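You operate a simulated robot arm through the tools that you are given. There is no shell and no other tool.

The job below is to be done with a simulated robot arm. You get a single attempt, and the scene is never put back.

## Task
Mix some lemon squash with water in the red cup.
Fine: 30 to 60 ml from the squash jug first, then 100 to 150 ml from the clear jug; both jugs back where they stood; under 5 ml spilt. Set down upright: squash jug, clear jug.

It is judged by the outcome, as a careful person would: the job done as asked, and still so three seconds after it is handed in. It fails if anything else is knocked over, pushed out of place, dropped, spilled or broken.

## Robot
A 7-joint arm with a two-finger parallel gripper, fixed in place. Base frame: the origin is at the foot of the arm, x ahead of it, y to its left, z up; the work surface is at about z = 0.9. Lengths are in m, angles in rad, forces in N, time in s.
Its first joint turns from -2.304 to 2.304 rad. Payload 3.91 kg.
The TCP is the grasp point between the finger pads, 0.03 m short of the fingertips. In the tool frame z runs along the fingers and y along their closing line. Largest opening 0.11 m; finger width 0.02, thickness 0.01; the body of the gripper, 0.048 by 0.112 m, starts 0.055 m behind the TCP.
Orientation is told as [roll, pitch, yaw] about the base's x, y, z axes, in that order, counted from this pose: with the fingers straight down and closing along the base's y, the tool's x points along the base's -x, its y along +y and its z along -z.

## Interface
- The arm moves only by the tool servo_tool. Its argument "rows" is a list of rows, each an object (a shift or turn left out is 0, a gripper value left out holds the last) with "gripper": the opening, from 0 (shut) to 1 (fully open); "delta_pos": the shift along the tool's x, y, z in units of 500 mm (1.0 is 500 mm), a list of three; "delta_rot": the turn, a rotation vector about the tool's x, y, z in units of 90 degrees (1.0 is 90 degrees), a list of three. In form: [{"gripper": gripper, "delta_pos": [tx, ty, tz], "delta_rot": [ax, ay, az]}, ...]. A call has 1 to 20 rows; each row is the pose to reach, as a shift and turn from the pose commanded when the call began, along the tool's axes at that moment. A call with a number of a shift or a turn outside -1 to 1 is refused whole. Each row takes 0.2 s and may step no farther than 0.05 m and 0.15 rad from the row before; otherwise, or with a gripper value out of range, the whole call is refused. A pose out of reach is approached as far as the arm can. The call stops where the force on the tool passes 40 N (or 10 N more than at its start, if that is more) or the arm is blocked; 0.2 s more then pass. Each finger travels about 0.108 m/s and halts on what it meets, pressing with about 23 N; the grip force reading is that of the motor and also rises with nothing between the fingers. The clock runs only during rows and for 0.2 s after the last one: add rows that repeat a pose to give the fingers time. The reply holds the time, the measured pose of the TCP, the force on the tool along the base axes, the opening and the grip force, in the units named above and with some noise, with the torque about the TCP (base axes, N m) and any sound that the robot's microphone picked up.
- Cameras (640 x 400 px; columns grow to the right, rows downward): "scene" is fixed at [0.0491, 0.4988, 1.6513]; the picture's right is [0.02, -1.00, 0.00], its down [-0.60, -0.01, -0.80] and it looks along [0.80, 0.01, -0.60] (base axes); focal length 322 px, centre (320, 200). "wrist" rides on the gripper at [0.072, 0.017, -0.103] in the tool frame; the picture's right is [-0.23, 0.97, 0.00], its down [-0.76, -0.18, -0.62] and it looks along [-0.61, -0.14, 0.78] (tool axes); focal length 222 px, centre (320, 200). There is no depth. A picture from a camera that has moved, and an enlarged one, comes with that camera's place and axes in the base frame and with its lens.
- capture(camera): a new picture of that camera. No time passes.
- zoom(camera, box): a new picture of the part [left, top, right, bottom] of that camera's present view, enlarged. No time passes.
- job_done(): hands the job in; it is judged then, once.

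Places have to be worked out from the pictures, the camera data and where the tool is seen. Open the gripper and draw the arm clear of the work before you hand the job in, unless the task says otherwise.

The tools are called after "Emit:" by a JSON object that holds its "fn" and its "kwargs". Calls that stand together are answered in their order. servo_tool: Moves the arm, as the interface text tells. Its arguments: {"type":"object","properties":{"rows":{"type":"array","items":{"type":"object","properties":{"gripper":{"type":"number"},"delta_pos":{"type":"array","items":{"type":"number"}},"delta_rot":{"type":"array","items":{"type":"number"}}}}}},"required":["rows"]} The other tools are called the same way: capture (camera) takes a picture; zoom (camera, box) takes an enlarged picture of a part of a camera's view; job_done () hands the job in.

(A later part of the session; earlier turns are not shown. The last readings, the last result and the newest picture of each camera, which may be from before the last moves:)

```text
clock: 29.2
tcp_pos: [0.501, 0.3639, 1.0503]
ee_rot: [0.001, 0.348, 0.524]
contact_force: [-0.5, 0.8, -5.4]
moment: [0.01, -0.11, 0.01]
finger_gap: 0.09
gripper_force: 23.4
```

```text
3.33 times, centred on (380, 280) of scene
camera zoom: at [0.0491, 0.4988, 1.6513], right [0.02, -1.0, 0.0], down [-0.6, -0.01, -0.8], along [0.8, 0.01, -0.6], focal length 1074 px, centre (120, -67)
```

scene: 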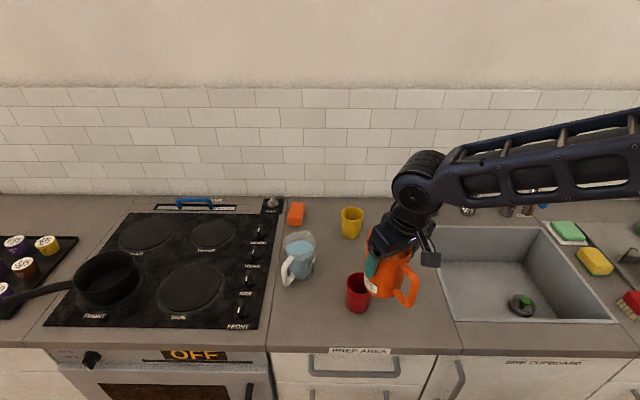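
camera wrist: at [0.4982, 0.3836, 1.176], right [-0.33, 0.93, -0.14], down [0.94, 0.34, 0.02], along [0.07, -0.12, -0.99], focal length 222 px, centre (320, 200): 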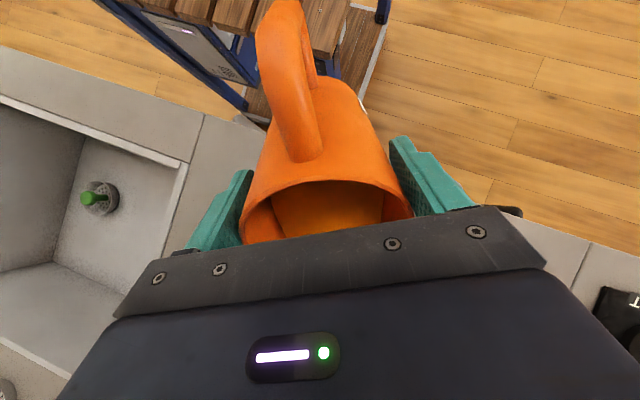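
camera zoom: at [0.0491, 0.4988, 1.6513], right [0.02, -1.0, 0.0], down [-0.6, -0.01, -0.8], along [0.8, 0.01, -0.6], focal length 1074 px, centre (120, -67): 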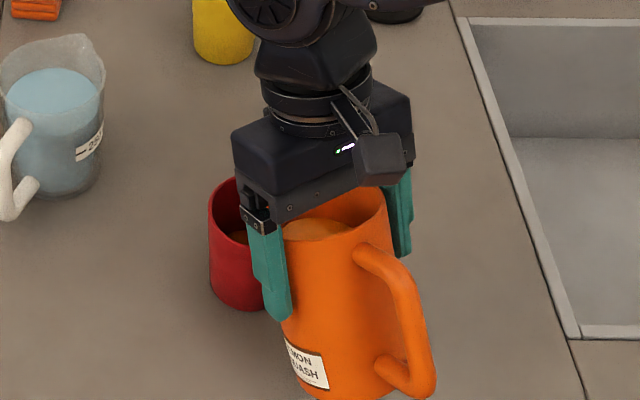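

Flow has stopped. I'll raise the jug, bring it upright and move it aside so I can see into the cup.

Emit:
{"fn": "servo_tool", "kwargs": {"rows": [{"delta_pos": [0.014, 0, -0.038], "delta_rot": [0, -0.03, 0]}, {"delta_pos": [0.034, 0, -0.094], "delta_rot": [0, -0.08, 0]}, {"delta_pos": [0.054, 0, -0.15], "delta_rot": [0, -0.14, 0]}, {"delta_pos": [0.074, 0, -0.205], "delta_rot": [0, -0.2, 0]}, {"delta_pos": [0.082, 0, -0.2256], "delta_rot": [0, -0.26, 0]}, {"delta_pos": [0.082, -0.03, -0.2256], "delta_rot": [0, -0.31, 0]}, {"delta_pos": [0.082, -0.08, -0.2256], "delta_rot": [0, -0.3333, 0]}, {"delta_pos": [0.082, -0.14, -0.2256], "delta_rot": [0, -0.3333, 0]}, {"delta_pos": [0.082, -0.19, -0.2256], "delta_rot": [0, -0.3333, 0]}, {"delta_pos": [0.082, -0.22, -0.2256], "delta_rot": [0, -0.3333, 0]}, {"delta_pos": [0.082, -0.22, -0.2256], "delta_rot": [0, -0.3333, 0]}]}}

Emit:
{"fn": "zoom", "kwargs": {"camera": "scene", "box": [335, 260, 385, 320]}}

Emit:
{"fn": "zoom", "kwargs": {"camera": "scene", "box": [280, 190, 480, 330]}}

Emit:
{"fn": "capture", "kwargs": {"camera": "wrist"}}

```text
clock: 31.6
tcp_pos: [0.5568, 0.2683, 1.1708]
ee_rot: [-0.001, -0.175, 0.523]
contact_force: [-0.2, 0.3, -4.1]
moment: [-0.05, 0.03, -0.03]
finger_gap: 0.0899
gripper_force: 22.7
```

```text
6.67 times, centred on (360, 290) of scene
camera zoom: at [0.0491, 0.4988, 1.6513], right [0.02, -1.0, 0.0], down [-0.6, -0.01, -0.8], along [0.8, 0.01, -0.6], focal length 2149 px, centre (53, -400)
```

zoom: 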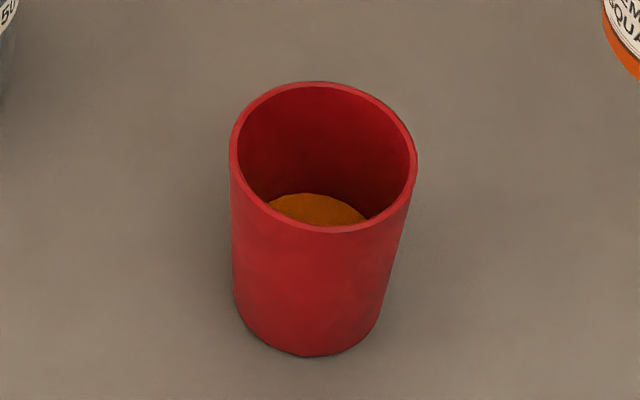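

```text
2.86 times, centred on (380, 260) of scene
camera zoom: at [0.0491, 0.4988, 1.6513], right [0.02, -1.0, 0.0], down [-0.6, -0.01, -0.8], along [0.8, 0.01, -0.6], focal length 921 px, centre (149, 29)
```

zoom: 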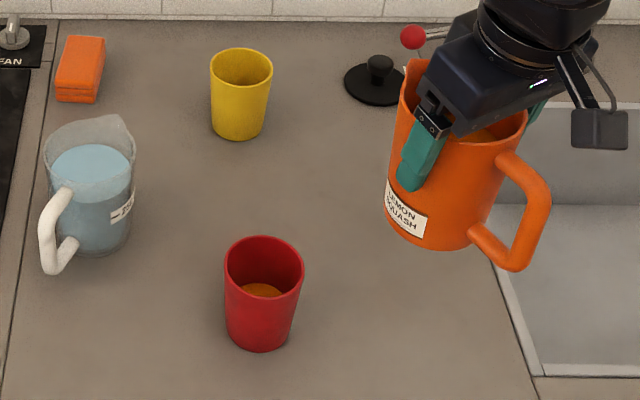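

```text
taken
camera wrist: at [0.471, 0.2397, 1.2598], right [-0.29, 0.96, 0.04], down [0.65, 0.17, 0.75], along [0.71, 0.24, -0.67], focal length 222 px, centre (320, 200)
```

wrist: 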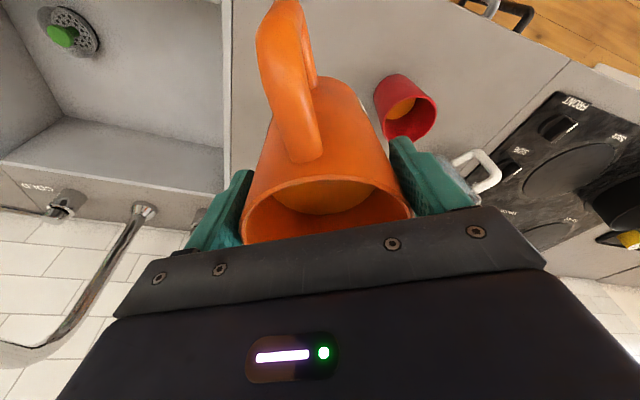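

The cup holds a shallow layer. From the cup geometry and the drop in jug level I estimate roughly 50–57 ml, inside 30–60, so I won't pour more squash. Returning the jug to its spot: across first, then down to about 5 mm above the counter.

Emit:
{"fn": "servo_tool", "kwargs": {"rows": [{"delta_pos": [-0.02, -0.0128, 0.0035]}, {"delta_pos": [-0.065, -0.0416, 0.0115]}, {"delta_pos": [-0.11, -0.0704, 0.0194]}, {"delta_pos": [-0.155, -0.0992, 0.0273]}, {"delta_pos": [-0.2, -0.128, 0.0353]}, {"delta_pos": [-0.2266, -0.145, 0.04]}, {"delta_pos": [-0.2214, -0.145, 0.0695]}, {"delta_pos": [-0.2127, -0.145, 0.1188]}, {"delta_pos": [-0.204, -0.145, 0.168]}, {"delta_pos": [-0.1953, -0.145, 0.2173]}, {"delta_pos": [-0.1866, -0.145, 0.2666]}, {"delta_pos": [-0.178, -0.145, 0.3157]}, {"delta_pos": [-0.1727, -0.145, 0.3452]}, {"delta_pos": [-0.1693, -0.145, 0.3649]}, {"delta_pos": [-0.1693, -0.145, 0.3649]}]}}

Emit:
{"fn": "zoom", "kwargs": {"camera": "scene", "box": [360, 180, 460, 300]}}

Emit:
{"fn": "capture", "kwargs": {"camera": "wrist"}}

```text
clock: 34.8
tcp_pos: [0.6922, 0.2621, 1.0047]
ee_rot: [-0.001, -0.175, 0.522]
contact_force: [-0.5, 0.9, -5.6]
moment: [-0.01, 0.0, 0.01]
finger_gap: 0.0899
gripper_force: 22.6
```

```text
3.33 times, centred on (410, 240) of scene
camera zoom: at [0.0491, 0.4988, 1.6513], right [0.02, -1.0, 0.0], down [-0.6, -0.01, -0.8], along [0.8, 0.01, -0.6], focal length 1074 px, centre (20, 67)
```

zoom: 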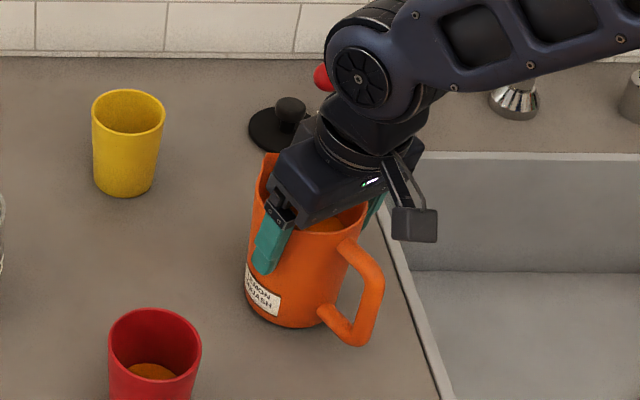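

```text
taken
camera wrist: at [0.6054, 0.2344, 1.0945], right [-0.29, 0.96, 0.04], down [0.64, 0.17, 0.75], along [0.71, 0.24, -0.66], focal length 222 px, centre (320, 200)
```

wrist: 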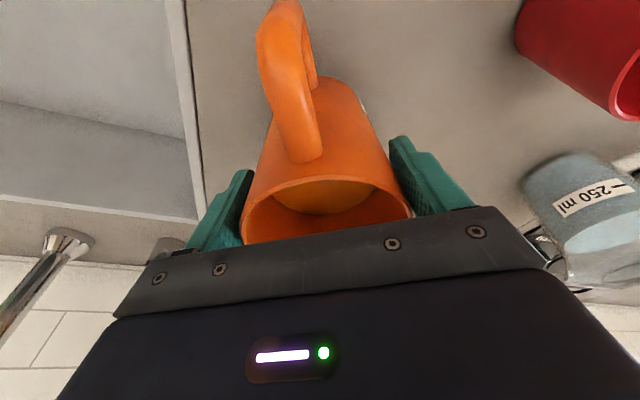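

About 5 mm above the original spot and upright. Final gentle lowering before releasing.

Emit:
{"fn": "servo_tool", "kwargs": {"rows": [{"delta_pos": [0.0009, 0, 0.005]}, {"delta_pos": [0.0017, 0, 0.0098]}, {"delta_pos": [0.0017, 0, 0.0098]}, {"delta_pos": [0.0017, 0, 0.0098]}]}}

Emit:
{"fn": "zoom", "kwargs": {"camera": "scene", "box": [360, 180, 460, 300]}}

```text
clock: 35.8
tcp_pos: [0.6934, 0.2628, 1.0006]
ee_rot: [0.002, -0.175, 0.523]
contact_force: [-1.3, -1.6, 5.1]
moment: [-0.23, 0.43, 0.07]
finger_gap: 0.0899
gripper_force: 23.3
```

```text
3.33 times, centred on (410, 240) of scene
camera zoom: at [0.0491, 0.4988, 1.6513], right [0.02, -1.0, 0.0], down [-0.6, -0.01, -0.8], along [0.8, 0.01, -0.6], focal length 1074 px, centre (20, 67)
```

zoom: 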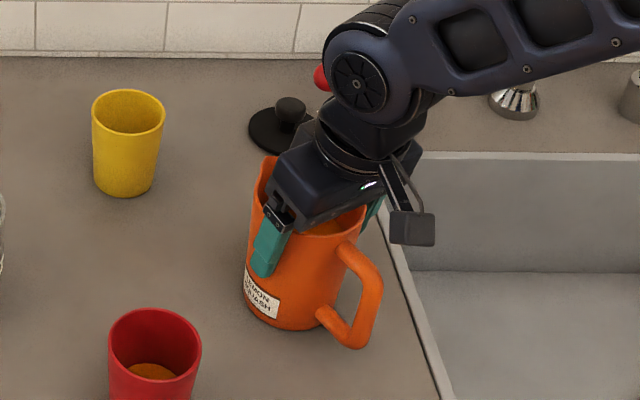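

The jug is standing on the counter: the force reversed to +5 N. Opening the gripper.

Emit:
{"fn": "servo_tool", "kwargs": {"rows": [{"gripper": 0.84}, {"gripper": 0.9}, {"gripper": 1}, {"gripper": 1}]}}

Emit:
{"fn": "capture", "kwargs": {"camera": "wrist"}}

```text
clock: 36.8
tcp_pos: [0.6929, 0.2625, 1.0003]
ee_rot: [0.0, -0.174, 0.524]
contact_force: [0.1, 0.1, 0.0]
moment: [0.0, 0.01, -0.05]
finger_gap: 0.1103
gripper_force: 0.0
```

```text
taken
camera wrist: at [0.6061, 0.2348, 1.0896], right [-0.29, 0.96, 0.04], down [0.64, 0.17, 0.75], along [0.71, 0.24, -0.66], focal length 222 px, centre (320, 200)
```

wrist: 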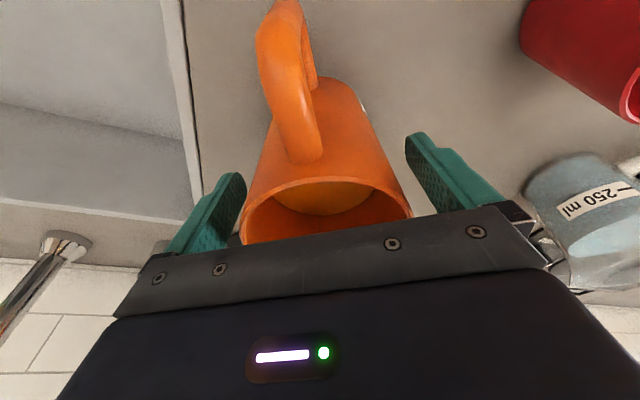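

Released cleanly. Rising straight up to the same hover pose as before, so I can compare the squash level directly with the earlier picture.

Emit:
{"fn": "servo_tool", "kwargs": {"rows": [{"delta_pos": [-0.0072, 0, -0.041]}, {"delta_pos": [-0.0193, 0, -0.1092]}, {"delta_pos": [-0.0313, 0, -0.1774]}, {"delta_pos": [-0.0434, 0, -0.2456]}, {"delta_pos": [-0.0482, 0, -0.2729]}, {"delta_pos": [-0.0444, 0.0154, -0.2736]}, {"delta_pos": [-0.0444, 0.0154, -0.2736]}]}}

Emit:
{"fn": "zoom", "kwargs": {"camera": "wrist", "box": [220, 0, 400, 180]}}

Emit:
{"fn": "zoom", "kwargs": {"camera": "scene", "box": [370, 200, 450, 300]}}

Emit:
{"fn": "zoom", "kwargs": {"camera": "wrist", "box": [420, 0, 570, 70]}}

```text
clock: 38.4
tcp_pos: [0.6868, 0.2686, 1.1381]
ee_rot: [0.0, -0.175, 0.523]
contact_force: [0.8, 0.0, -0.3]
moment: [-0.01, 0.01, 0.0]
finger_gap: 0.1103
gripper_force: 0.1
```

```text
2.22 times, centred on (310, 90) of wrist
camera zoom: at [0.6003, 0.2404, 1.2286], right [-0.29, 0.96, 0.04], down [0.64, 0.17, 0.75], along [0.71, 0.24, -0.66], focal length 494 px, centre (342, 444)
```

zoom: 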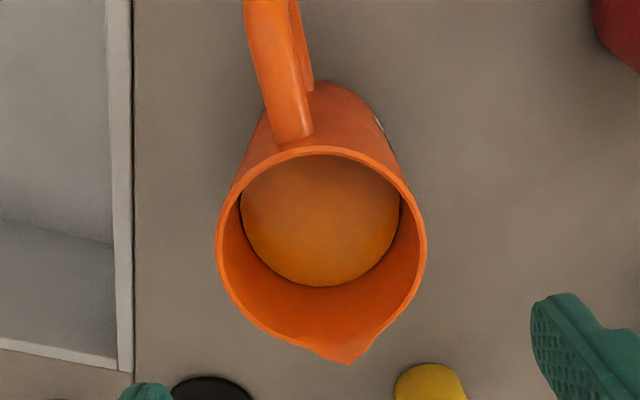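

```text
4.00 times, centred on (410, 250) of scene
camera zoom: at [0.0491, 0.4988, 1.6513], right [0.02, -1.0, 0.0], down [-0.6, -0.01, -0.8], along [0.8, 0.01, -0.6], focal length 1289 px, centre (-40, 0)
```

zoom: 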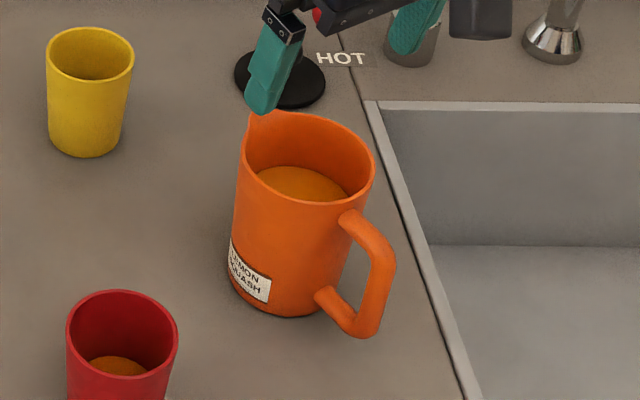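

```text
4.27 times, centred on (495, 35) of wrist
camera zoom: at [0.6003, 0.2404, 1.2286], right [-0.29, 0.96, 0.04], down [0.64, 0.17, 0.75], along [0.71, 0.24, -0.66], focal length 948 px, centre (-427, 904)
```

zoom: 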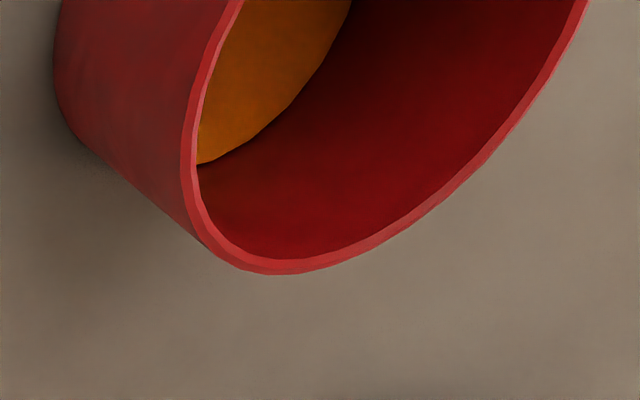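

The jug is back within about 2 mm, and its level fell about 10–11 mm, which is roughly 50–55 ml. I'll swing over toward the cup with the yaw set for the clear jug, and take a close look inside to check the amount.

Emit:
{"fn": "servo_tool", "kwargs": {"rows": [{"delta_pos": [0.0128, 0.0488, 0.0056], "delta_rot": [0.0129, 0, 0.0729]}, {"delta_pos": [0.0256, 0.0976, 0.0113], "delta_rot": [0.0257, 0, 0.1459]}, {"delta_pos": [0.0383, 0.1463, 0.0169], "delta_rot": [0.0386, 0, 0.2188]}, {"delta_pos": [0.0511, 0.1951, 0.0226], "delta_rot": [0.0515, 0, 0.2918]}, {"delta_pos": [0.0639, 0.2439, 0.0282], "delta_rot": [0.0643, 0, 0.3647]}, {"delta_pos": [0.0767, 0.2927, 0.0339], "delta_rot": [0.0772, 0, 0.4377]}, {"delta_pos": [0.0894, 0.3414, 0.0395], "delta_rot": [0.0901, 0, 0.5106]}, {"delta_pos": [0.1022, 0.3902, 0.0452], "delta_rot": [0.1029, 0, 0.5836]}, {"delta_pos": [0.115, 0.439, 0.0508], "delta_rot": [0.1158, 0, 0.6565]}, {"delta_pos": [0.115, 0.439, 0.0508], "delta_rot": [0.1158, 0, 0.6565]}]}}

Emit:
{"fn": "capture", "kwargs": {"camera": "wrist"}}

Emit:
{"fn": "zoom", "kwargs": {"camera": "scene", "box": [340, 190, 440, 310]}}

```text
clock: 40.6
tcp_pos: [0.5316, 0.433, 1.1026]
ee_rot: [0.001, -0.174, -0.525]
contact_force: [-0.2, 0.7, 0.5]
moment: [-0.02, 0.06, 0.02]
finger_gap: 0.11
gripper_force: 0.1
```

```text
taken
camera wrist: at [0.4623, 0.4936, 1.1926], right [0.68, 0.73, 0.04], down [0.47, -0.48, 0.75], along [0.56, -0.49, -0.66], focal length 222 px, centre (320, 200)
```

wrist: 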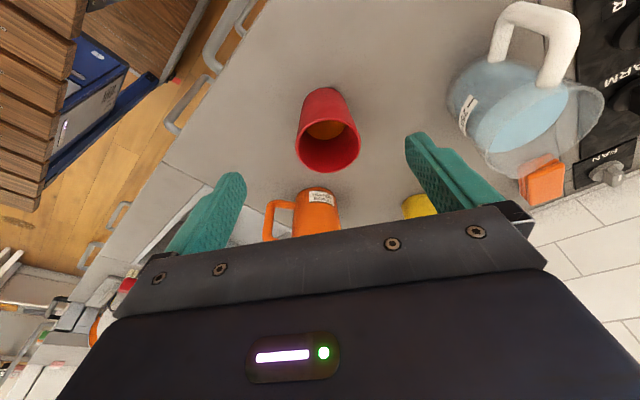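

```text
3.33 times, centred on (390, 250) of scene
camera zoom: at [0.0491, 0.4988, 1.6513], right [0.02, -1.0, 0.0], down [-0.6, -0.01, -0.8], along [0.8, 0.01, -0.6], focal length 1074 px, centre (87, 33)
```

zoom: 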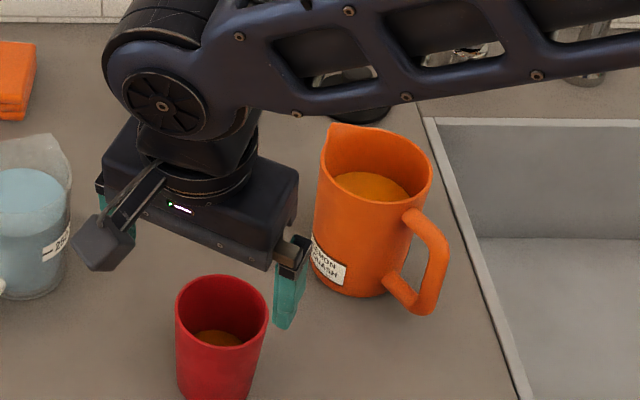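

Emit:
{"fn": "zoom", "kwargs": {"camera": "wrist", "box": [280, 75, 380, 185]}}

Emit:
{"fn": "zoom", "kwargs": {"camera": "wrist", "box": [430, 0, 620, 190]}}

```text
3.64 times, centred on (330, 130) of wrist
camera zoom: at [0.4623, 0.4936, 1.1926], right [0.68, 0.73, 0.04], down [0.47, -0.48, 0.75], along [0.56, -0.49, -0.66], focal length 808 px, centre (284, 454)
```

zoom: 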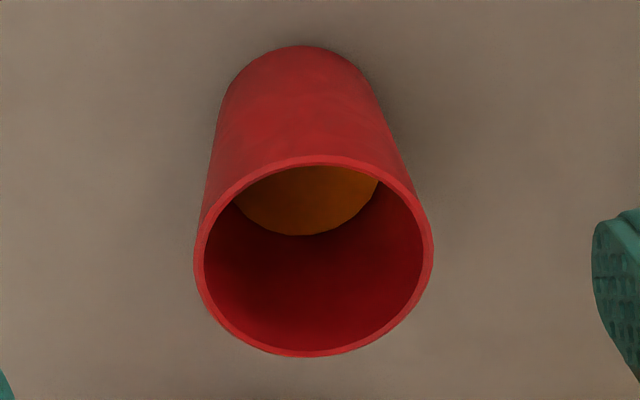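

```text
2.11 times, centred on (525, 95) of wrist
camera zoom: at [0.4623, 0.4936, 1.1926], right [0.68, 0.73, 0.04], down [0.47, -0.48, 0.75], along [0.56, -0.49, -0.66], focal length 468 px, centre (-112, 421)
```

zoom: 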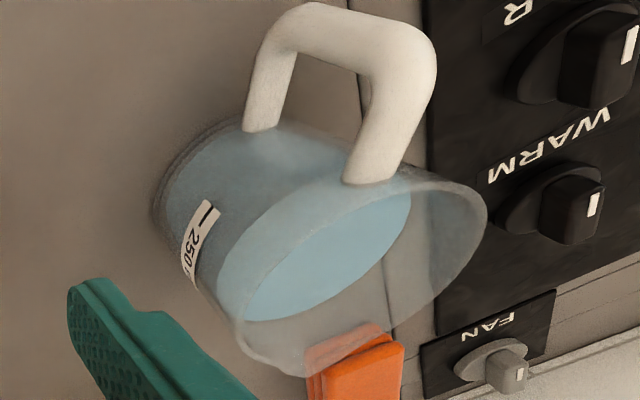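

Close-up measurements put the cup at about (0.580, 0.405), rim z≈0.987, about 86 mm tall, holding about 53 ml of squash. That's in range and nothing is spilt. The clear jug's rim is near (0.6885, 0.564) at z≈1.02, so I'll hover over it next.

Emit:
{"fn": "servo_tool", "kwargs": {"rows": [{"delta_pos": [-0.012, 0.02, -0.07]}, {"delta_pos": [-0.04, 0.09, -0.066]}, {"delta_pos": [-0.068, 0.165, -0.062]}, {"delta_pos": [-0.096, 0.24, -0.057]}, {"delta_pos": [-0.125, 0.32, -0.052]}, {"delta_pos": [-0.1502, 0.3842, -0.0476]}, {"delta_pos": [-0.1502, 0.3842, -0.0476]}]}}

Emit:
{"fn": "capture", "kwargs": {"camera": "wrist"}}

Emit:
{"fn": "zoom", "kwargs": {"camera": "wrist", "box": [220, 0, 400, 180]}}

Emit:
{"fn": "zoom", "kwargs": {"camera": "scene", "box": [240, 180, 360, 300]}}

```text
clock: 42.2
tcp_pos: [0.6894, 0.5646, 1.1384]
ee_rot: [0.0, -0.173, -0.523]
contact_force: [-0.5, 0.1, 0.4]
moment: [0.01, -0.02, 0.0]
finger_gap: 0.1101
gripper_force: 0.1
```

```text
taken
camera wrist: at [0.6194, 0.6251, 1.2276], right [0.68, 0.73, 0.04], down [0.47, -0.47, 0.75], along [0.56, -0.49, -0.66], focal length 222 px, centre (320, 200)
```

wrist: 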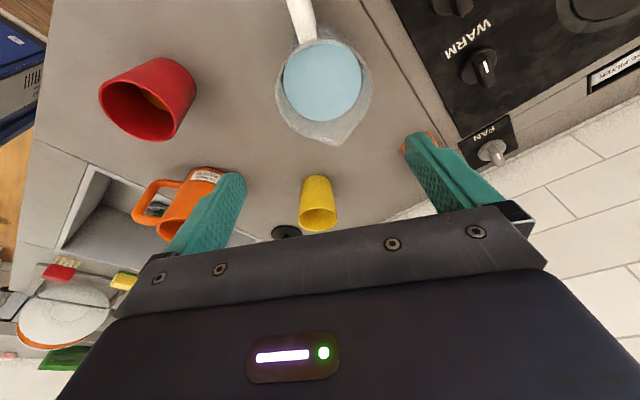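

```text
2.22 times, centred on (310, 90) of wrist
camera zoom: at [0.6194, 0.6251, 1.2276], right [0.68, 0.73, 0.04], down [0.47, -0.47, 0.75], along [0.56, -0.49, -0.66], focal length 494 px, centre (342, 444)
```

zoom: 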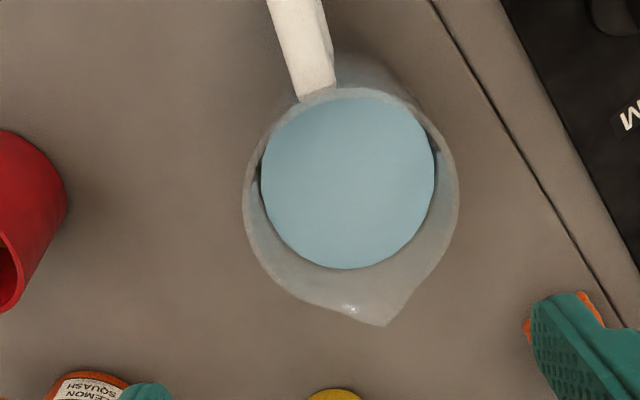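

```text
3.33 times, centred on (300, 240) of scene
camera zoom: at [0.0491, 0.4988, 1.6513], right [0.02, -1.0, 0.0], down [-0.6, -0.01, -0.8], along [0.8, 0.01, -0.6], focal length 1074 px, centre (387, 67)
```

zoom: 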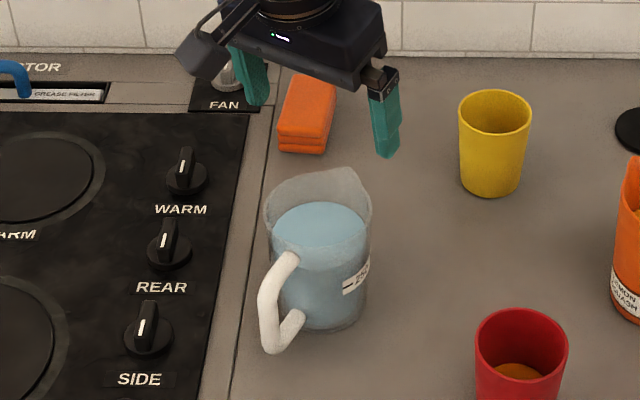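

The clear jug's rim centre is about 9 mm back and 11 mm to the side of the TCP, and its spout lines up with the tool within 2°. I'll shift over and lower partway for a check.

Emit:
{"fn": "servo_tool", "kwargs": {"rows": [{"delta_pos": [0.0177, 0.0216, -0.0031]}, {"delta_pos": [0.0281, 0.0216, 0.056]}, {"delta_pos": [0.0386, 0.0216, 0.1151]}, {"delta_pos": [0.049, 0.0216, 0.1742]}, {"delta_pos": [0.049, 0.0216, 0.1742]}]}}

Emit:
{"fn": "capture", "kwargs": {"camera": "wrist"}}

Emit:
{"fn": "zoom", "kwargs": {"camera": "scene", "box": [240, 180, 360, 300]}}

```text
clock: 43.4
tcp_pos: [0.6863, 0.5781, 1.0476]
ee_rot: [-0.001, -0.175, -0.522]
contact_force: [-0.8, -1.3, 0.3]
moment: [0.01, 0.02, -0.02]
finger_gap: 0.1099
gripper_force: 0.1
```

```text
taken
camera wrist: at [0.6167, 0.6384, 1.1387], right [0.68, 0.73, 0.04], down [0.47, -0.48, 0.75], along [0.56, -0.49, -0.66], focal length 222 px, centre (320, 200)
```

wrist: 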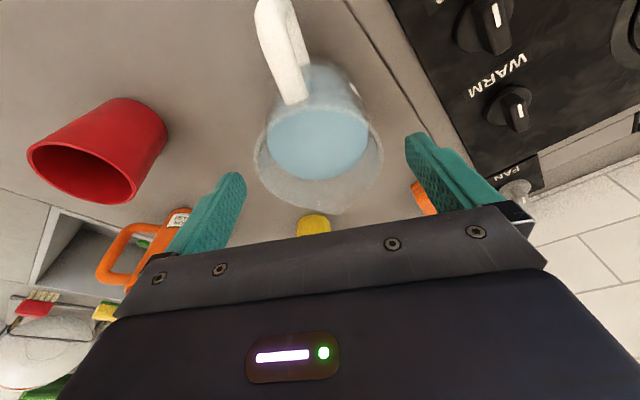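

```text
3.33 times, centred on (300, 240) of scene
camera zoom: at [0.0491, 0.4988, 1.6513], right [0.02, -1.0, 0.0], down [-0.6, -0.01, -0.8], along [0.8, 0.01, -0.6], focal length 1074 px, centre (387, 67)
```

zoom: 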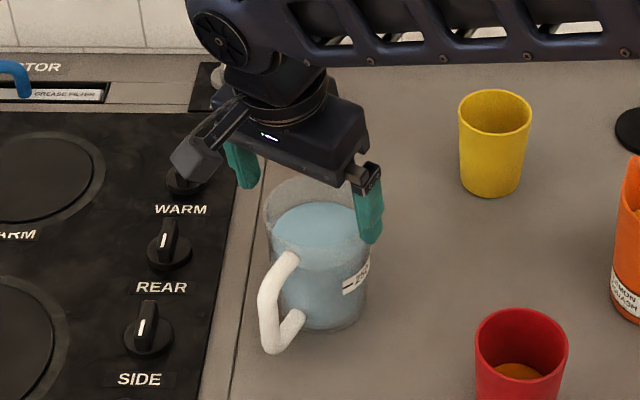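

Laterally centred with no contact. Lowering to the grip depth.

Emit:
{"fn": "servo_tool", "kwargs": {"rows": [{"delta_pos": [0.009, -0.002, 0.0508]}, {"delta_pos": [0.0179, -0.004, 0.1016]}, {"delta_pos": [0.0179, -0.004, 0.1016]}]}}

Emit:
{"fn": "capture", "kwargs": {"camera": "wrist"}}

Emit:
{"fn": "zoom", "kwargs": {"camera": "scene", "box": [240, 180, 360, 300]}}

```text
clock: 44.2
tcp_pos: [0.6861, 0.5773, 0.9976]
ee_rot: [0.001, -0.175, -0.525]
contact_force: [0.0, -0.3, -0.8]
moment: [0.03, -0.01, 0.01]
finger_gap: 0.1101
gripper_force: 0.2
```

```text
taken
camera wrist: at [0.6166, 0.6378, 1.0877], right [0.68, 0.73, 0.04], down [0.47, -0.47, 0.75], along [0.56, -0.49, -0.66], focal length 222 px, centre (320, 200)
```

wrist: 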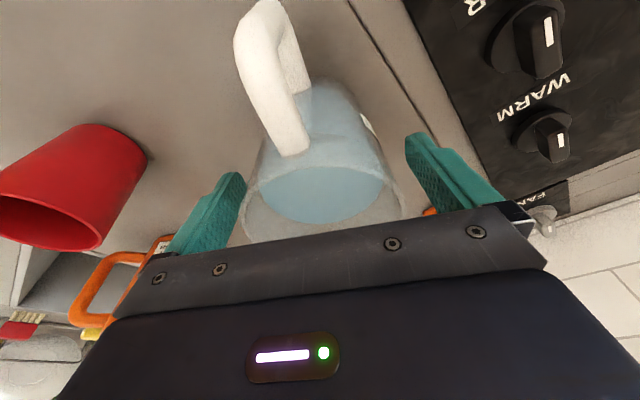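

```text
3.33 times, centred on (300, 240) of scene
camera zoom: at [0.0491, 0.4988, 1.6513], right [0.02, -1.0, 0.0], down [-0.6, -0.01, -0.8], along [0.8, 0.01, -0.6], focal length 1074 px, centre (387, 67)
```

zoom: 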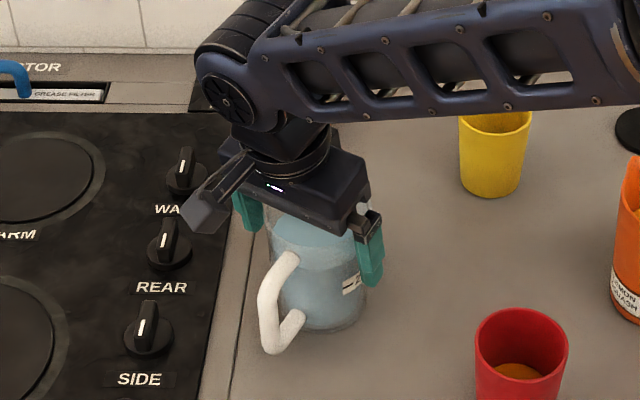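

Centred between the fingers. Closing on the clear jug.

Emit:
{"fn": "servo_tool", "kwargs": {"rows": [{"gripper": 0.85}, {"gripper": 0.75}, {"gripper": 0.6}, {"gripper": 0.4}, {"gripper": 0.4}]}}

Emit:
{"fn": "capture", "kwargs": {"camera": "wrist"}}

```text
clock: 45.4
tcp_pos: [0.6867, 0.5765, 0.9989]
ee_rot: [0.0, -0.176, -0.524]
contact_force: [-1.1, -0.3, 0.5]
moment: [-0.04, 0.06, 0.02]
finger_gap: 0.0906
gripper_force: 22.5
```

```text
taken
camera wrist: at [0.6167, 0.6378, 1.0878], right [0.68, 0.73, 0.04], down [0.47, -0.47, 0.75], along [0.56, -0.49, -0.66], focal length 222 px, centre (320, 200)
```

wrist: 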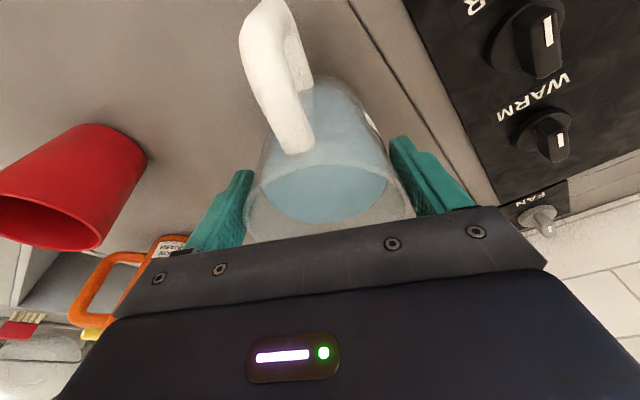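

Gripped at 0.0906 m. Lifting the clear jug straight up.

Emit:
{"fn": "servo_tool", "kwargs": {"rows": [{"delta_pos": [-0.0035, 0, -0.0197]}, {"delta_pos": [-0.009, 0, -0.051]}, {"delta_pos": [-0.0175, 0, -0.0992]}, {"delta_pos": [-0.026, 0, -0.1475]}, {"delta_pos": [-0.0345, 0, -0.1957]}, {"delta_pos": [-0.043, 0, -0.244]}, {"delta_pos": [-0.0515, 0, -0.2922]}, {"delta_pos": [-0.057, 0, -0.3235]}, {"delta_pos": [-0.059, 0, -0.3348]}, {"delta_pos": [-0.059, 0, -0.3348]}]}}

Emit:
{"fn": "capture", "kwargs": {"camera": "wrist"}}

Emit:
{"fn": "zoom", "kwargs": {"camera": "scene", "box": [220, 150, 420, 310]}}

```text
clock: 47.6
tcp_pos: [0.6853, 0.5761, 1.1665]
ee_rot: [-0.001, -0.175, -0.523]
contact_force: [-0.5, 0.6, -4.6]
moment: [-0.02, 0.04, 0.01]
finger_gap: 0.0906
gripper_force: 22.8
```

```text
taken
camera wrist: at [0.6159, 0.6378, 1.2575], right [0.68, 0.73, 0.04], down [0.47, -0.47, 0.75], along [0.56, -0.49, -0.66], focal length 222 px, centre (320, 200)
```

wrist: 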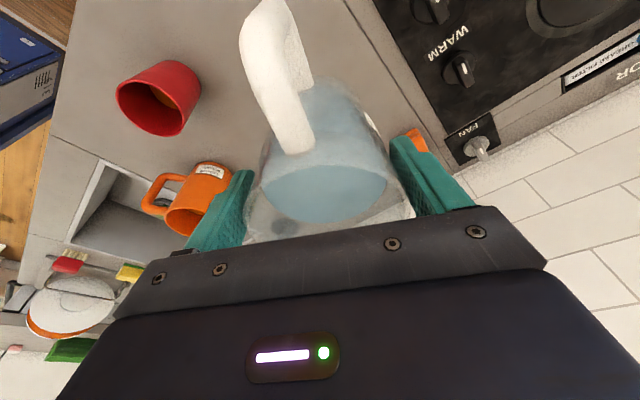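

```text
2.50 times, centred on (320, 230) of scene
camera zoom: at [0.0491, 0.4988, 1.6513], right [0.02, -1.0, 0.0], down [-0.6, -0.01, -0.8], along [0.8, 0.01, -0.6], focal length 806 px, centre (320, 125)
```

zoom: 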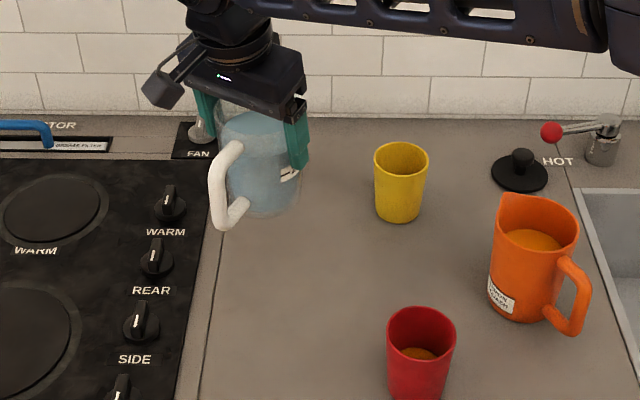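

The jug is held securely and upright. I'll carry it to the pour spot the squash used, turning the spout back to +30° yaw because that tilt range is proven.

Emit:
{"fn": "servo_tool", "kwargs": {"rows": [{"delta_pos": [0.003, -0.0163, -0.0005], "delta_rot": [-0.0035, 0, -0.0197]}, {"delta_pos": [0.0099, -0.0544, -0.0017], "delta_rot": [-0.0116, 0, -0.0657]}, {"delta_pos": [0.0187, -0.1033, -0.0033], "delta_rot": [-0.022, 0, -0.1247]}, {"delta_pos": [0.0276, -0.1523, -0.0049], "delta_rot": [-0.0324, 0, -0.1838]}, {"delta_pos": [0.0364, -0.2012, -0.0064], "delta_rot": [-0.0428, 0, -0.2429]}, {"delta_pos": [0.0453, -0.2501, -0.008], "delta_rot": [-0.0533, 0, -0.302]}, {"delta_pos": [0.0542, -0.2991, -0.0096], "delta_rot": [-0.0637, 0, -0.3611]}, {"delta_pos": [0.063, -0.348, -0.0111], "delta_rot": [-0.0741, 0, -0.4202]}, {"delta_pos": [0.0719, -0.397, -0.0127], "delta_rot": [-0.0845, 0, -0.4792]}, {"delta_pos": [0.0808, -0.4459, -0.0143], "delta_rot": [-0.095, 0, -0.5383]}, {"delta_pos": [0.0887, -0.4894, -0.0157], "delta_rot": [-0.1042, 0, -0.5909]}, {"delta_pos": [0.0946, -0.522, -0.0167], "delta_rot": [-0.1112, 0, -0.6302]}, {"delta_pos": [0.0985, -0.5438, -0.0174], "delta_rot": [-0.1158, 0, -0.6565]}, {"delta_pos": [0.0985, -0.5438, -0.0174], "delta_rot": [-0.1158, 0, -0.6565]}]}}

Emit:
{"fn": "capture", "kwargs": {"camera": "wrist"}}

Emit:
{"fn": "zoom", "kwargs": {"camera": "scene", "box": [280, 180, 480, 330]}}

```text
clock: 50.6
tcp_pos: [0.5051, 0.3669, 1.1673]
ee_rot: [0.001, -0.175, 0.523]
contact_force: [0.3, 0.1, -6.1]
moment: [0.02, 0.02, 0.02]
finger_gap: 0.0906
gripper_force: 22.9
```

```text
taken
camera wrist: at [0.4198, 0.338, 1.2571], right [-0.29, 0.96, 0.04], down [0.64, 0.17, 0.75], along [0.71, 0.24, -0.67], focal length 222 px, centre (320, 200)
```

wrist: 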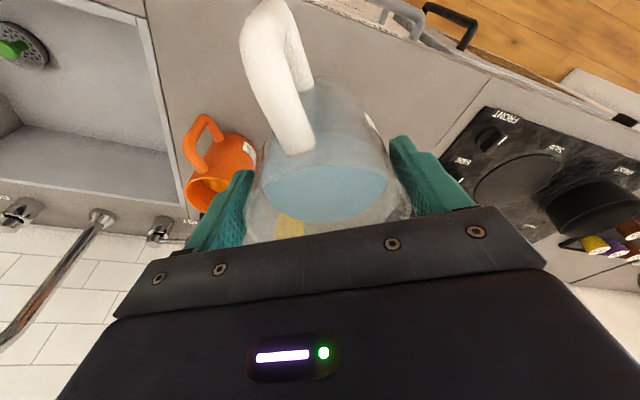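

```text
2.67 times, centred on (380, 255) of scene
camera zoom: at [0.0491, 0.4988, 1.6513], right [0.02, -1.0, 0.0], down [-0.6, -0.01, -0.8], along [0.8, 0.01, -0.6], focal length 860 px, centre (160, 53)
```

zoom: 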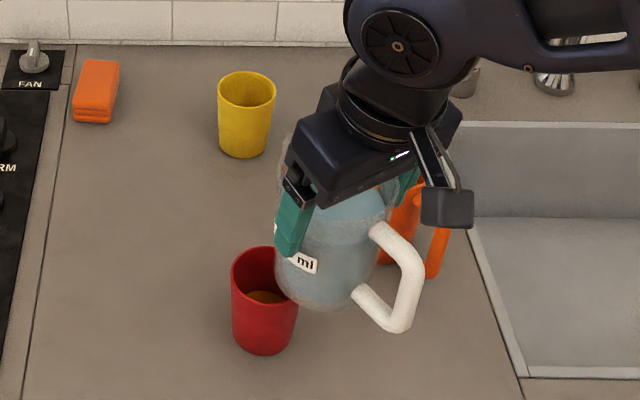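

Positioned. Tilting to 22°, well below the pour angle.

Emit:
{"fn": "servo_tool", "kwargs": {"rows": [{"delta_rot": [0, 0.03, 0]}, {"delta_rot": [0, 0.07, 0]}, {"delta_rot": [0, 0.11, 0]}, {"delta_rot": [0, 0.15, 0]}, {"delta_rot": [0, 0.19, 0]}, {"delta_rot": [0, 0.225, 0]}, {"delta_rot": [0, 0.2444, 0]}, {"delta_rot": [0, 0.2444, 0]}]}}

Emit:
{"fn": "servo_tool", "kwargs": {"rows": [{"delta_pos": [-0.006, 0, 0.028]}, {"delta_pos": [-0.016, 0, 0.075]}, {"delta_pos": [-0.027, 0, 0.127]}, {"delta_pos": [-0.037, 0, 0.174]}, {"delta_pos": [-0.045, 0, 0.2115]}, {"delta_pos": [-0.0491, 0, 0.2308]}, {"delta_pos": [-0.0491, 0, 0.2308]}]}}

Emit:
{"fn": "zoom", "kwargs": {"camera": "scene", "box": [330, 220, 430, 340]}}

```text
clock: 52.4
tcp_pos: [0.5059, 0.3669, 1.169]
ee_rot: [0.0, 0.212, 0.524]
contact_force: [0.0, 0.2, -6.0]
moment: [0.05, -0.05, 0.02]
finger_gap: 0.0905
gripper_force: 23.0
```

```text
clock: 54.0
tcp_pos: [0.5071, 0.3671, 1.0503]
ee_rot: [0.0, 0.209, 0.523]
contact_force: [1.1, -0.6, -5.6]
moment: [0.05, -0.07, 0.01]
finger_gap: 0.0905
gripper_force: 22.3
```

```text
3.33 times, centred on (380, 280) of scene
camera zoom: at [0.0491, 0.4988, 1.6513], right [0.02, -1.0, 0.0], down [-0.6, -0.01, -0.8], along [0.8, 0.01, -0.6], focal length 1074 px, centre (120, -67)
```

zoom: 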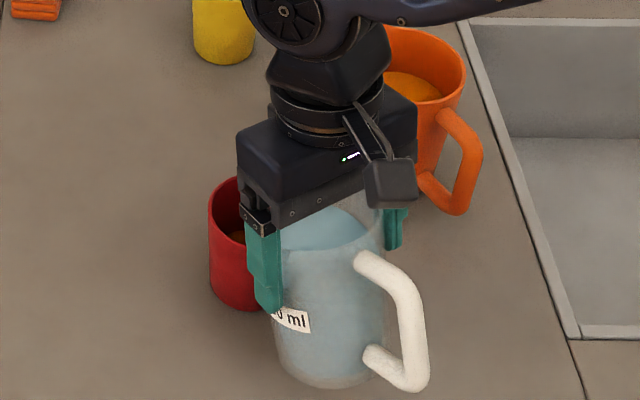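

Clear of the cup and of the squash jug. Tilting to 40°, still just below the expected onset.

Emit:
{"fn": "servo_tool", "kwargs": {"rows": [{"delta_rot": [0, 0.035, 0]}, {"delta_rot": [0, 0.075, 0]}, {"delta_rot": [0, 0.115, 0]}, {"delta_rot": [0, 0.15, 0]}, {"delta_rot": [0, 0.18, 0]}, {"delta_rot": [0, 0.2, 0]}, {"delta_rot": [0, 0.2, 0]}, {"delta_rot": [0, 0.2, 0]}]}}

Emit:
{"fn": "zoom", "kwargs": {"camera": "scene", "box": [340, 250, 400, 310]}}

Emit:
{"fn": "capture", "kwargs": {"camera": "wrist"}}

```text
clock: 55.8
tcp_pos: [0.507, 0.3664, 1.0496]
ee_rot: [0.0, 0.523, 0.523]
contact_force: [0.3, 0.3, -4.8]
moment: [0.09, -0.13, 0.0]
finger_gap: 0.0905
gripper_force: 22.7
```

```text
6.67 times, centred on (370, 280) of scene
camera zoom: at [0.0491, 0.4988, 1.6513], right [0.02, -1.0, 0.0], down [-0.6, -0.01, -0.8], along [0.8, 0.01, -0.6], focal length 2149 px, centre (-13, -333)
```

zoom: 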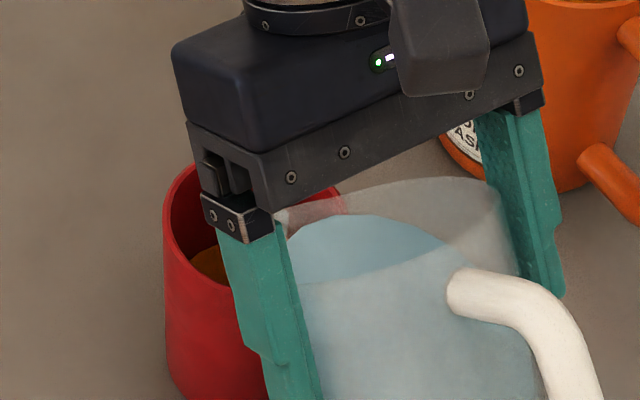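

```text
taken
camera wrist: at [0.4879, 0.3772, 1.1762], right [-0.32, 0.94, -0.11], down [0.93, 0.33, 0.16], along [0.19, -0.06, -0.98], focal length 222 px, centre (320, 200)
```

wrist: 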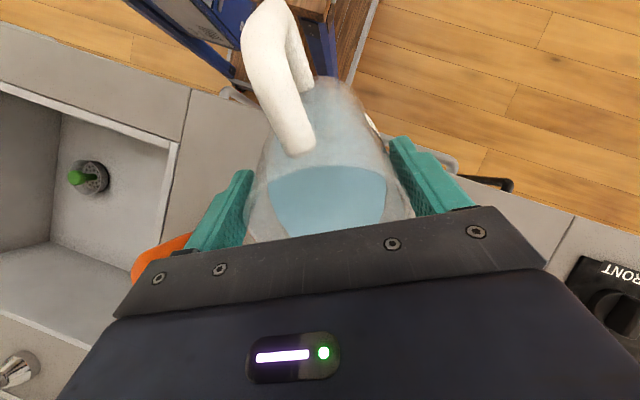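

The liquid edge in the cup may be higher than before, so I'll zoom in to check whether anything has already poured.

Emit:
{"fn": "zoom", "kwargs": {"camera": "scene", "box": [350, 270, 380, 300]}}

Emit:
{"fn": "zoom", "kwargs": {"camera": "scene", "box": [335, 260, 385, 320]}}

```text
13.33 times, centred on (365, 285) of scene
camera zoom: at [0.0491, 0.4988, 1.6513], right [0.02, -1.0, 0.0], down [-0.6, -0.01, -0.8], along [0.8, 0.01, -0.6], focal length 4298 px, centre (-280, -933)
```

zoom: 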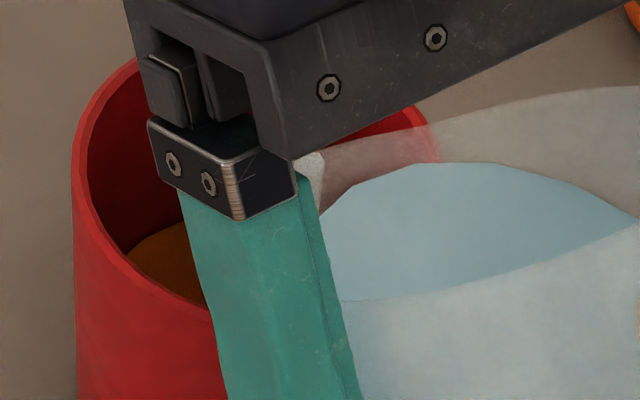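

```text
6.67 times, centred on (360, 290) of scene
camera zoom: at [0.0491, 0.4988, 1.6513], right [0.02, -1.0, 0.0], down [-0.6, -0.01, -0.8], along [0.8, 0.01, -0.6], focal length 2149 px, centre (53, -400)
```

zoom: 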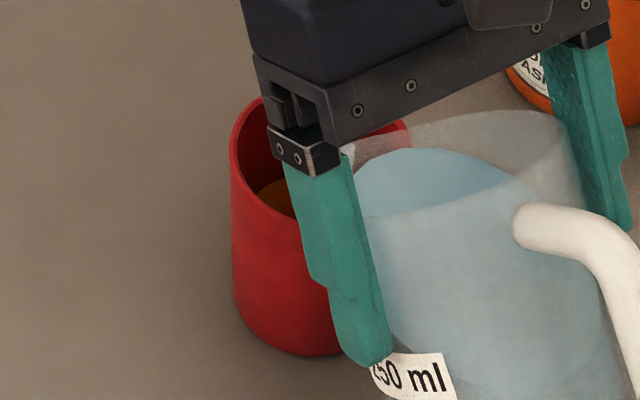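

Water is already flowing: the cup level is up about 13 mm, which I take as roughly 37 ml. The target for about 120 ml is the surface edge near row 140 in this zoom, and it's at about 189 now. Tilting a little more, to 42.5°, and watching.

Emit:
{"fn": "servo_tool", "kwargs": {"rows": [{"delta_rot": [0, 0.0139, 0]}, {"delta_rot": [0, 0.0278, 0]}, {"delta_rot": [0, 0.0278, 0]}]}}

Emit:
{"fn": "zoom", "kwargs": {"camera": "scene", "box": [335, 260, 385, 320]}}

```text
clock: 56.6
tcp_pos: [0.507, 0.3661, 1.0498]
ee_rot: [0.0, 0.568, 0.523]
contact_force: [-1.0, -0.3, -5.3]
moment: [0.08, -0.15, 0.01]
finger_gap: 0.09
gripper_force: 23.5
```

```text
6.67 times, centred on (360, 290) of scene
camera zoom: at [0.0491, 0.4988, 1.6513], right [0.02, -1.0, 0.0], down [-0.6, -0.01, -0.8], along [0.8, 0.01, -0.6], focal length 2149 px, centre (53, -400)
```

zoom: 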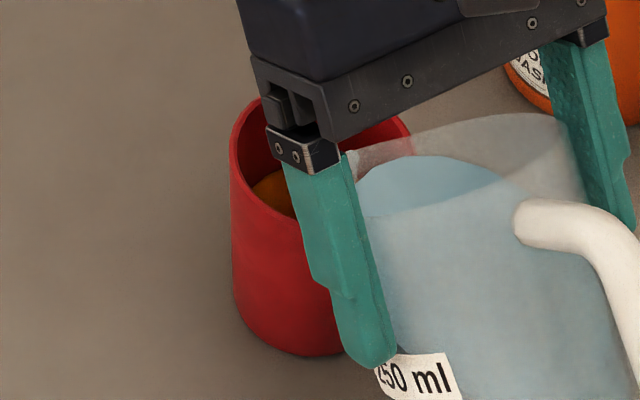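

The edge is at about 179 now, roughly 55 ml of water, and rising smoothly. Up to 45°.

Emit:
{"fn": "servo_tool", "kwargs": {"rows": [{"delta_rot": [0, 0.0139, 0]}, {"delta_rot": [0, 0.0278, 0]}, {"delta_rot": [0, 0.0278, 0]}, {"delta_rot": [0, 0.0278, 0]}]}}

Emit:
{"fn": "zoom", "kwargs": {"camera": "scene", "box": [335, 260, 385, 320]}}

Emit:
{"fn": "zoom", "kwargs": {"camera": "scene", "box": [350, 270, 374, 294]}}

```text
clock: 57.6
tcp_pos: [0.508, 0.3652, 1.0506]
ee_rot: [-0.001, 0.611, 0.522]
contact_force: [0.2, 0.4, -4.8]
moment: [0.11, -0.14, 0.02]
finger_gap: 0.0903
gripper_force: 23.0
```

```text
6.67 times, centred on (360, 290) of scene
camera zoom: at [0.0491, 0.4988, 1.6513], right [0.02, -1.0, 0.0], down [-0.6, -0.01, -0.8], along [0.8, 0.01, -0.6], focal length 2149 px, centre (53, -400)
```

zoom: 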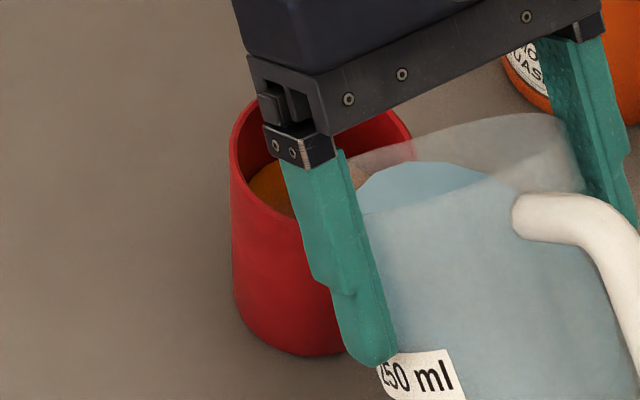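

```text
16.00 times, centred on (362, 282) of scene
camera zoom: at [0.0491, 0.4988, 1.6513], right [0.02, -1.0, 0.0], down [-0.6, -0.01, -0.8], along [0.8, 0.01, -0.6], focal length 5157 px, centre (-352, -1112)
```

zoom: 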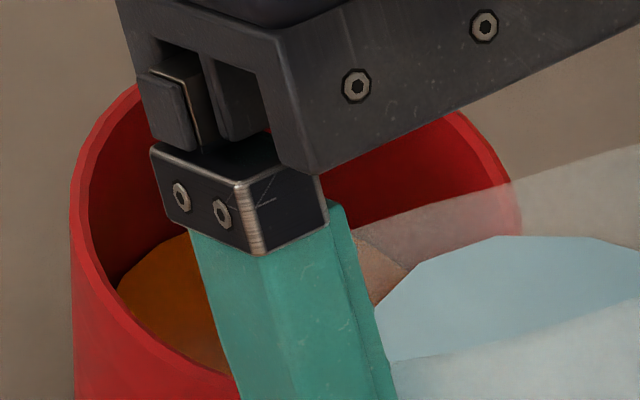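

Now about 60 ml of water by the edge position, with no spill visible. I need roughly 60 ml more. Continuing up to 48°.

Emit:
{"fn": "servo_tool", "kwargs": {"rows": [{"delta_rot": [0, 0.0167, 0]}, {"delta_rot": [0, 0.0333, 0]}, {"delta_rot": [0, 0.0333, 0]}, {"delta_rot": [0, 0.0333, 0]}]}}

Emit:
{"fn": "zoom", "kwargs": {"camera": "scene", "box": [350, 270, 374, 294]}}

Emit:
{"fn": "zoom", "kwargs": {"camera": "scene", "box": [325, 240, 415, 330]}}

```text
clock: 58.6
tcp_pos: [0.5075, 0.3656, 1.0502]
ee_rot: [0.0, 0.664, 0.525]
contact_force: [0.0, 1.0, -3.4]
moment: [0.1, -0.11, -0.02]
finger_gap: 0.09
gripper_force: 22.6
```

```text
16.00 times, centred on (362, 282) of scene
camera zoom: at [0.0491, 0.4988, 1.6513], right [0.02, -1.0, 0.0], down [-0.6, -0.01, -0.8], along [0.8, 0.01, -0.6], focal length 5157 px, centre (-352, -1112)
```

zoom: 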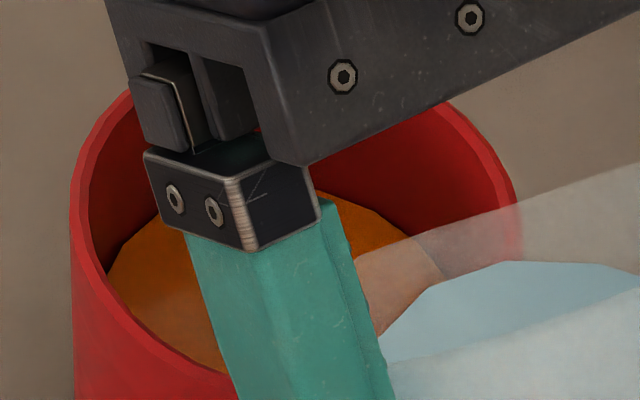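

```text
4.44 times, centred on (370, 285) of scene
camera zoom: at [0.0491, 0.4988, 1.6513], right [0.02, -1.0, 0.0], down [-0.6, -0.01, -0.8], along [0.8, 0.01, -0.6], focal length 1433 px, centre (98, -178)
```

zoom: 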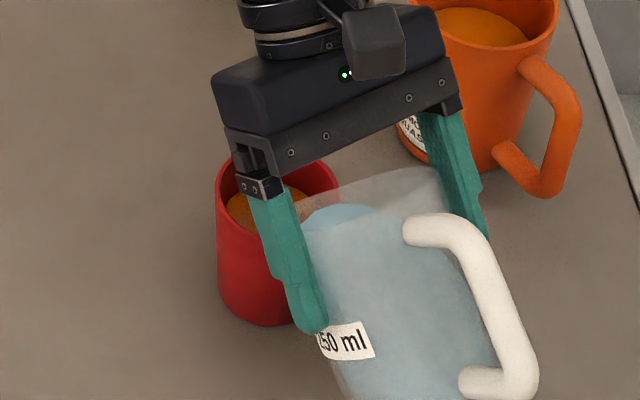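

The surface is now about 28 mm below the rim, so about 90 ml of water with some uncertainty. A small further step to 50.5°.

Emit:
{"fn": "servo_tool", "kwargs": {"rows": [{"delta_rot": [0, 0.0139, 0]}, {"delta_rot": [0, 0.0278, 0]}, {"delta_rot": [0, 0.0278, 0]}]}}

Emit:
{"fn": "zoom", "kwargs": {"camera": "scene", "box": [350, 270, 374, 294]}}

```text
clock: 59.4
tcp_pos: [0.506, 0.3663, 1.0498]
ee_rot: [0.0, 0.708, 0.524]
contact_force: [0.2, 0.8, -4.3]
moment: [0.07, -0.16, 0.02]
finger_gap: 0.0905
gripper_force: 22.9
```

```text
16.00 times, centred on (362, 282) of scene
camera zoom: at [0.0491, 0.4988, 1.6513], right [0.02, -1.0, 0.0], down [-0.6, -0.01, -0.8], along [0.8, 0.01, -0.6], focal length 5157 px, centre (-352, -1112)
```

zoom: 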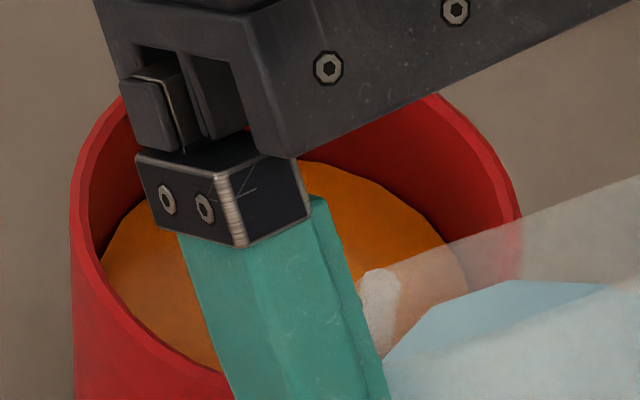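

The surface edge now puts the water at roughly 100–118 ml, with the stream still falling inside the cup. One brief hold, then tilting back so I can verify.

Emit:
{"fn": "servo_tool", "kwargs": {"rows": [{"delta_rot": [0, 0, 0]}, {"delta_rot": [0, -0.07, 0]}, {"delta_rot": [0, -0.15, 0]}, {"delta_rot": [0, -0.22, 0]}, {"delta_rot": [0, -0.25, 0]}, {"delta_rot": [0, -0.25, 0]}]}}

Emit:
{"fn": "zoom", "kwargs": {"camera": "scene", "box": [335, 260, 385, 320]}}

```text
clock: 60.8
tcp_pos: [0.5071, 0.3652, 1.0499]
ee_rot: [0.0, 0.312, 0.524]
contact_force: [0.9, 0.3, -3.8]
moment: [0.03, -0.08, 0.01]
finger_gap: 0.0902
gripper_force: 23.0
```

```text
6.67 times, centred on (360, 290) of scene
camera zoom: at [0.0491, 0.4988, 1.6513], right [0.02, -1.0, 0.0], down [-0.6, -0.01, -0.8], along [0.8, 0.01, -0.6], focal length 2149 px, centre (53, -400)
```

zoom: 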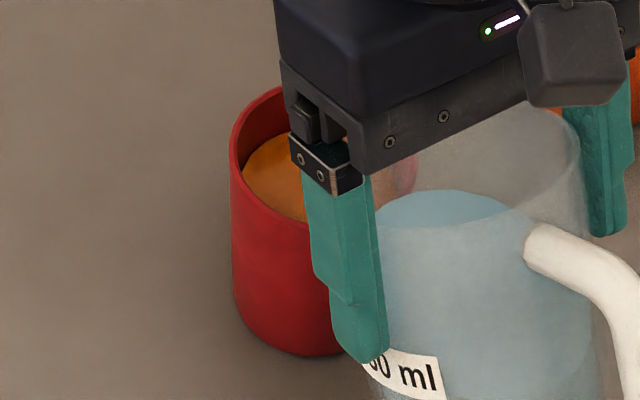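

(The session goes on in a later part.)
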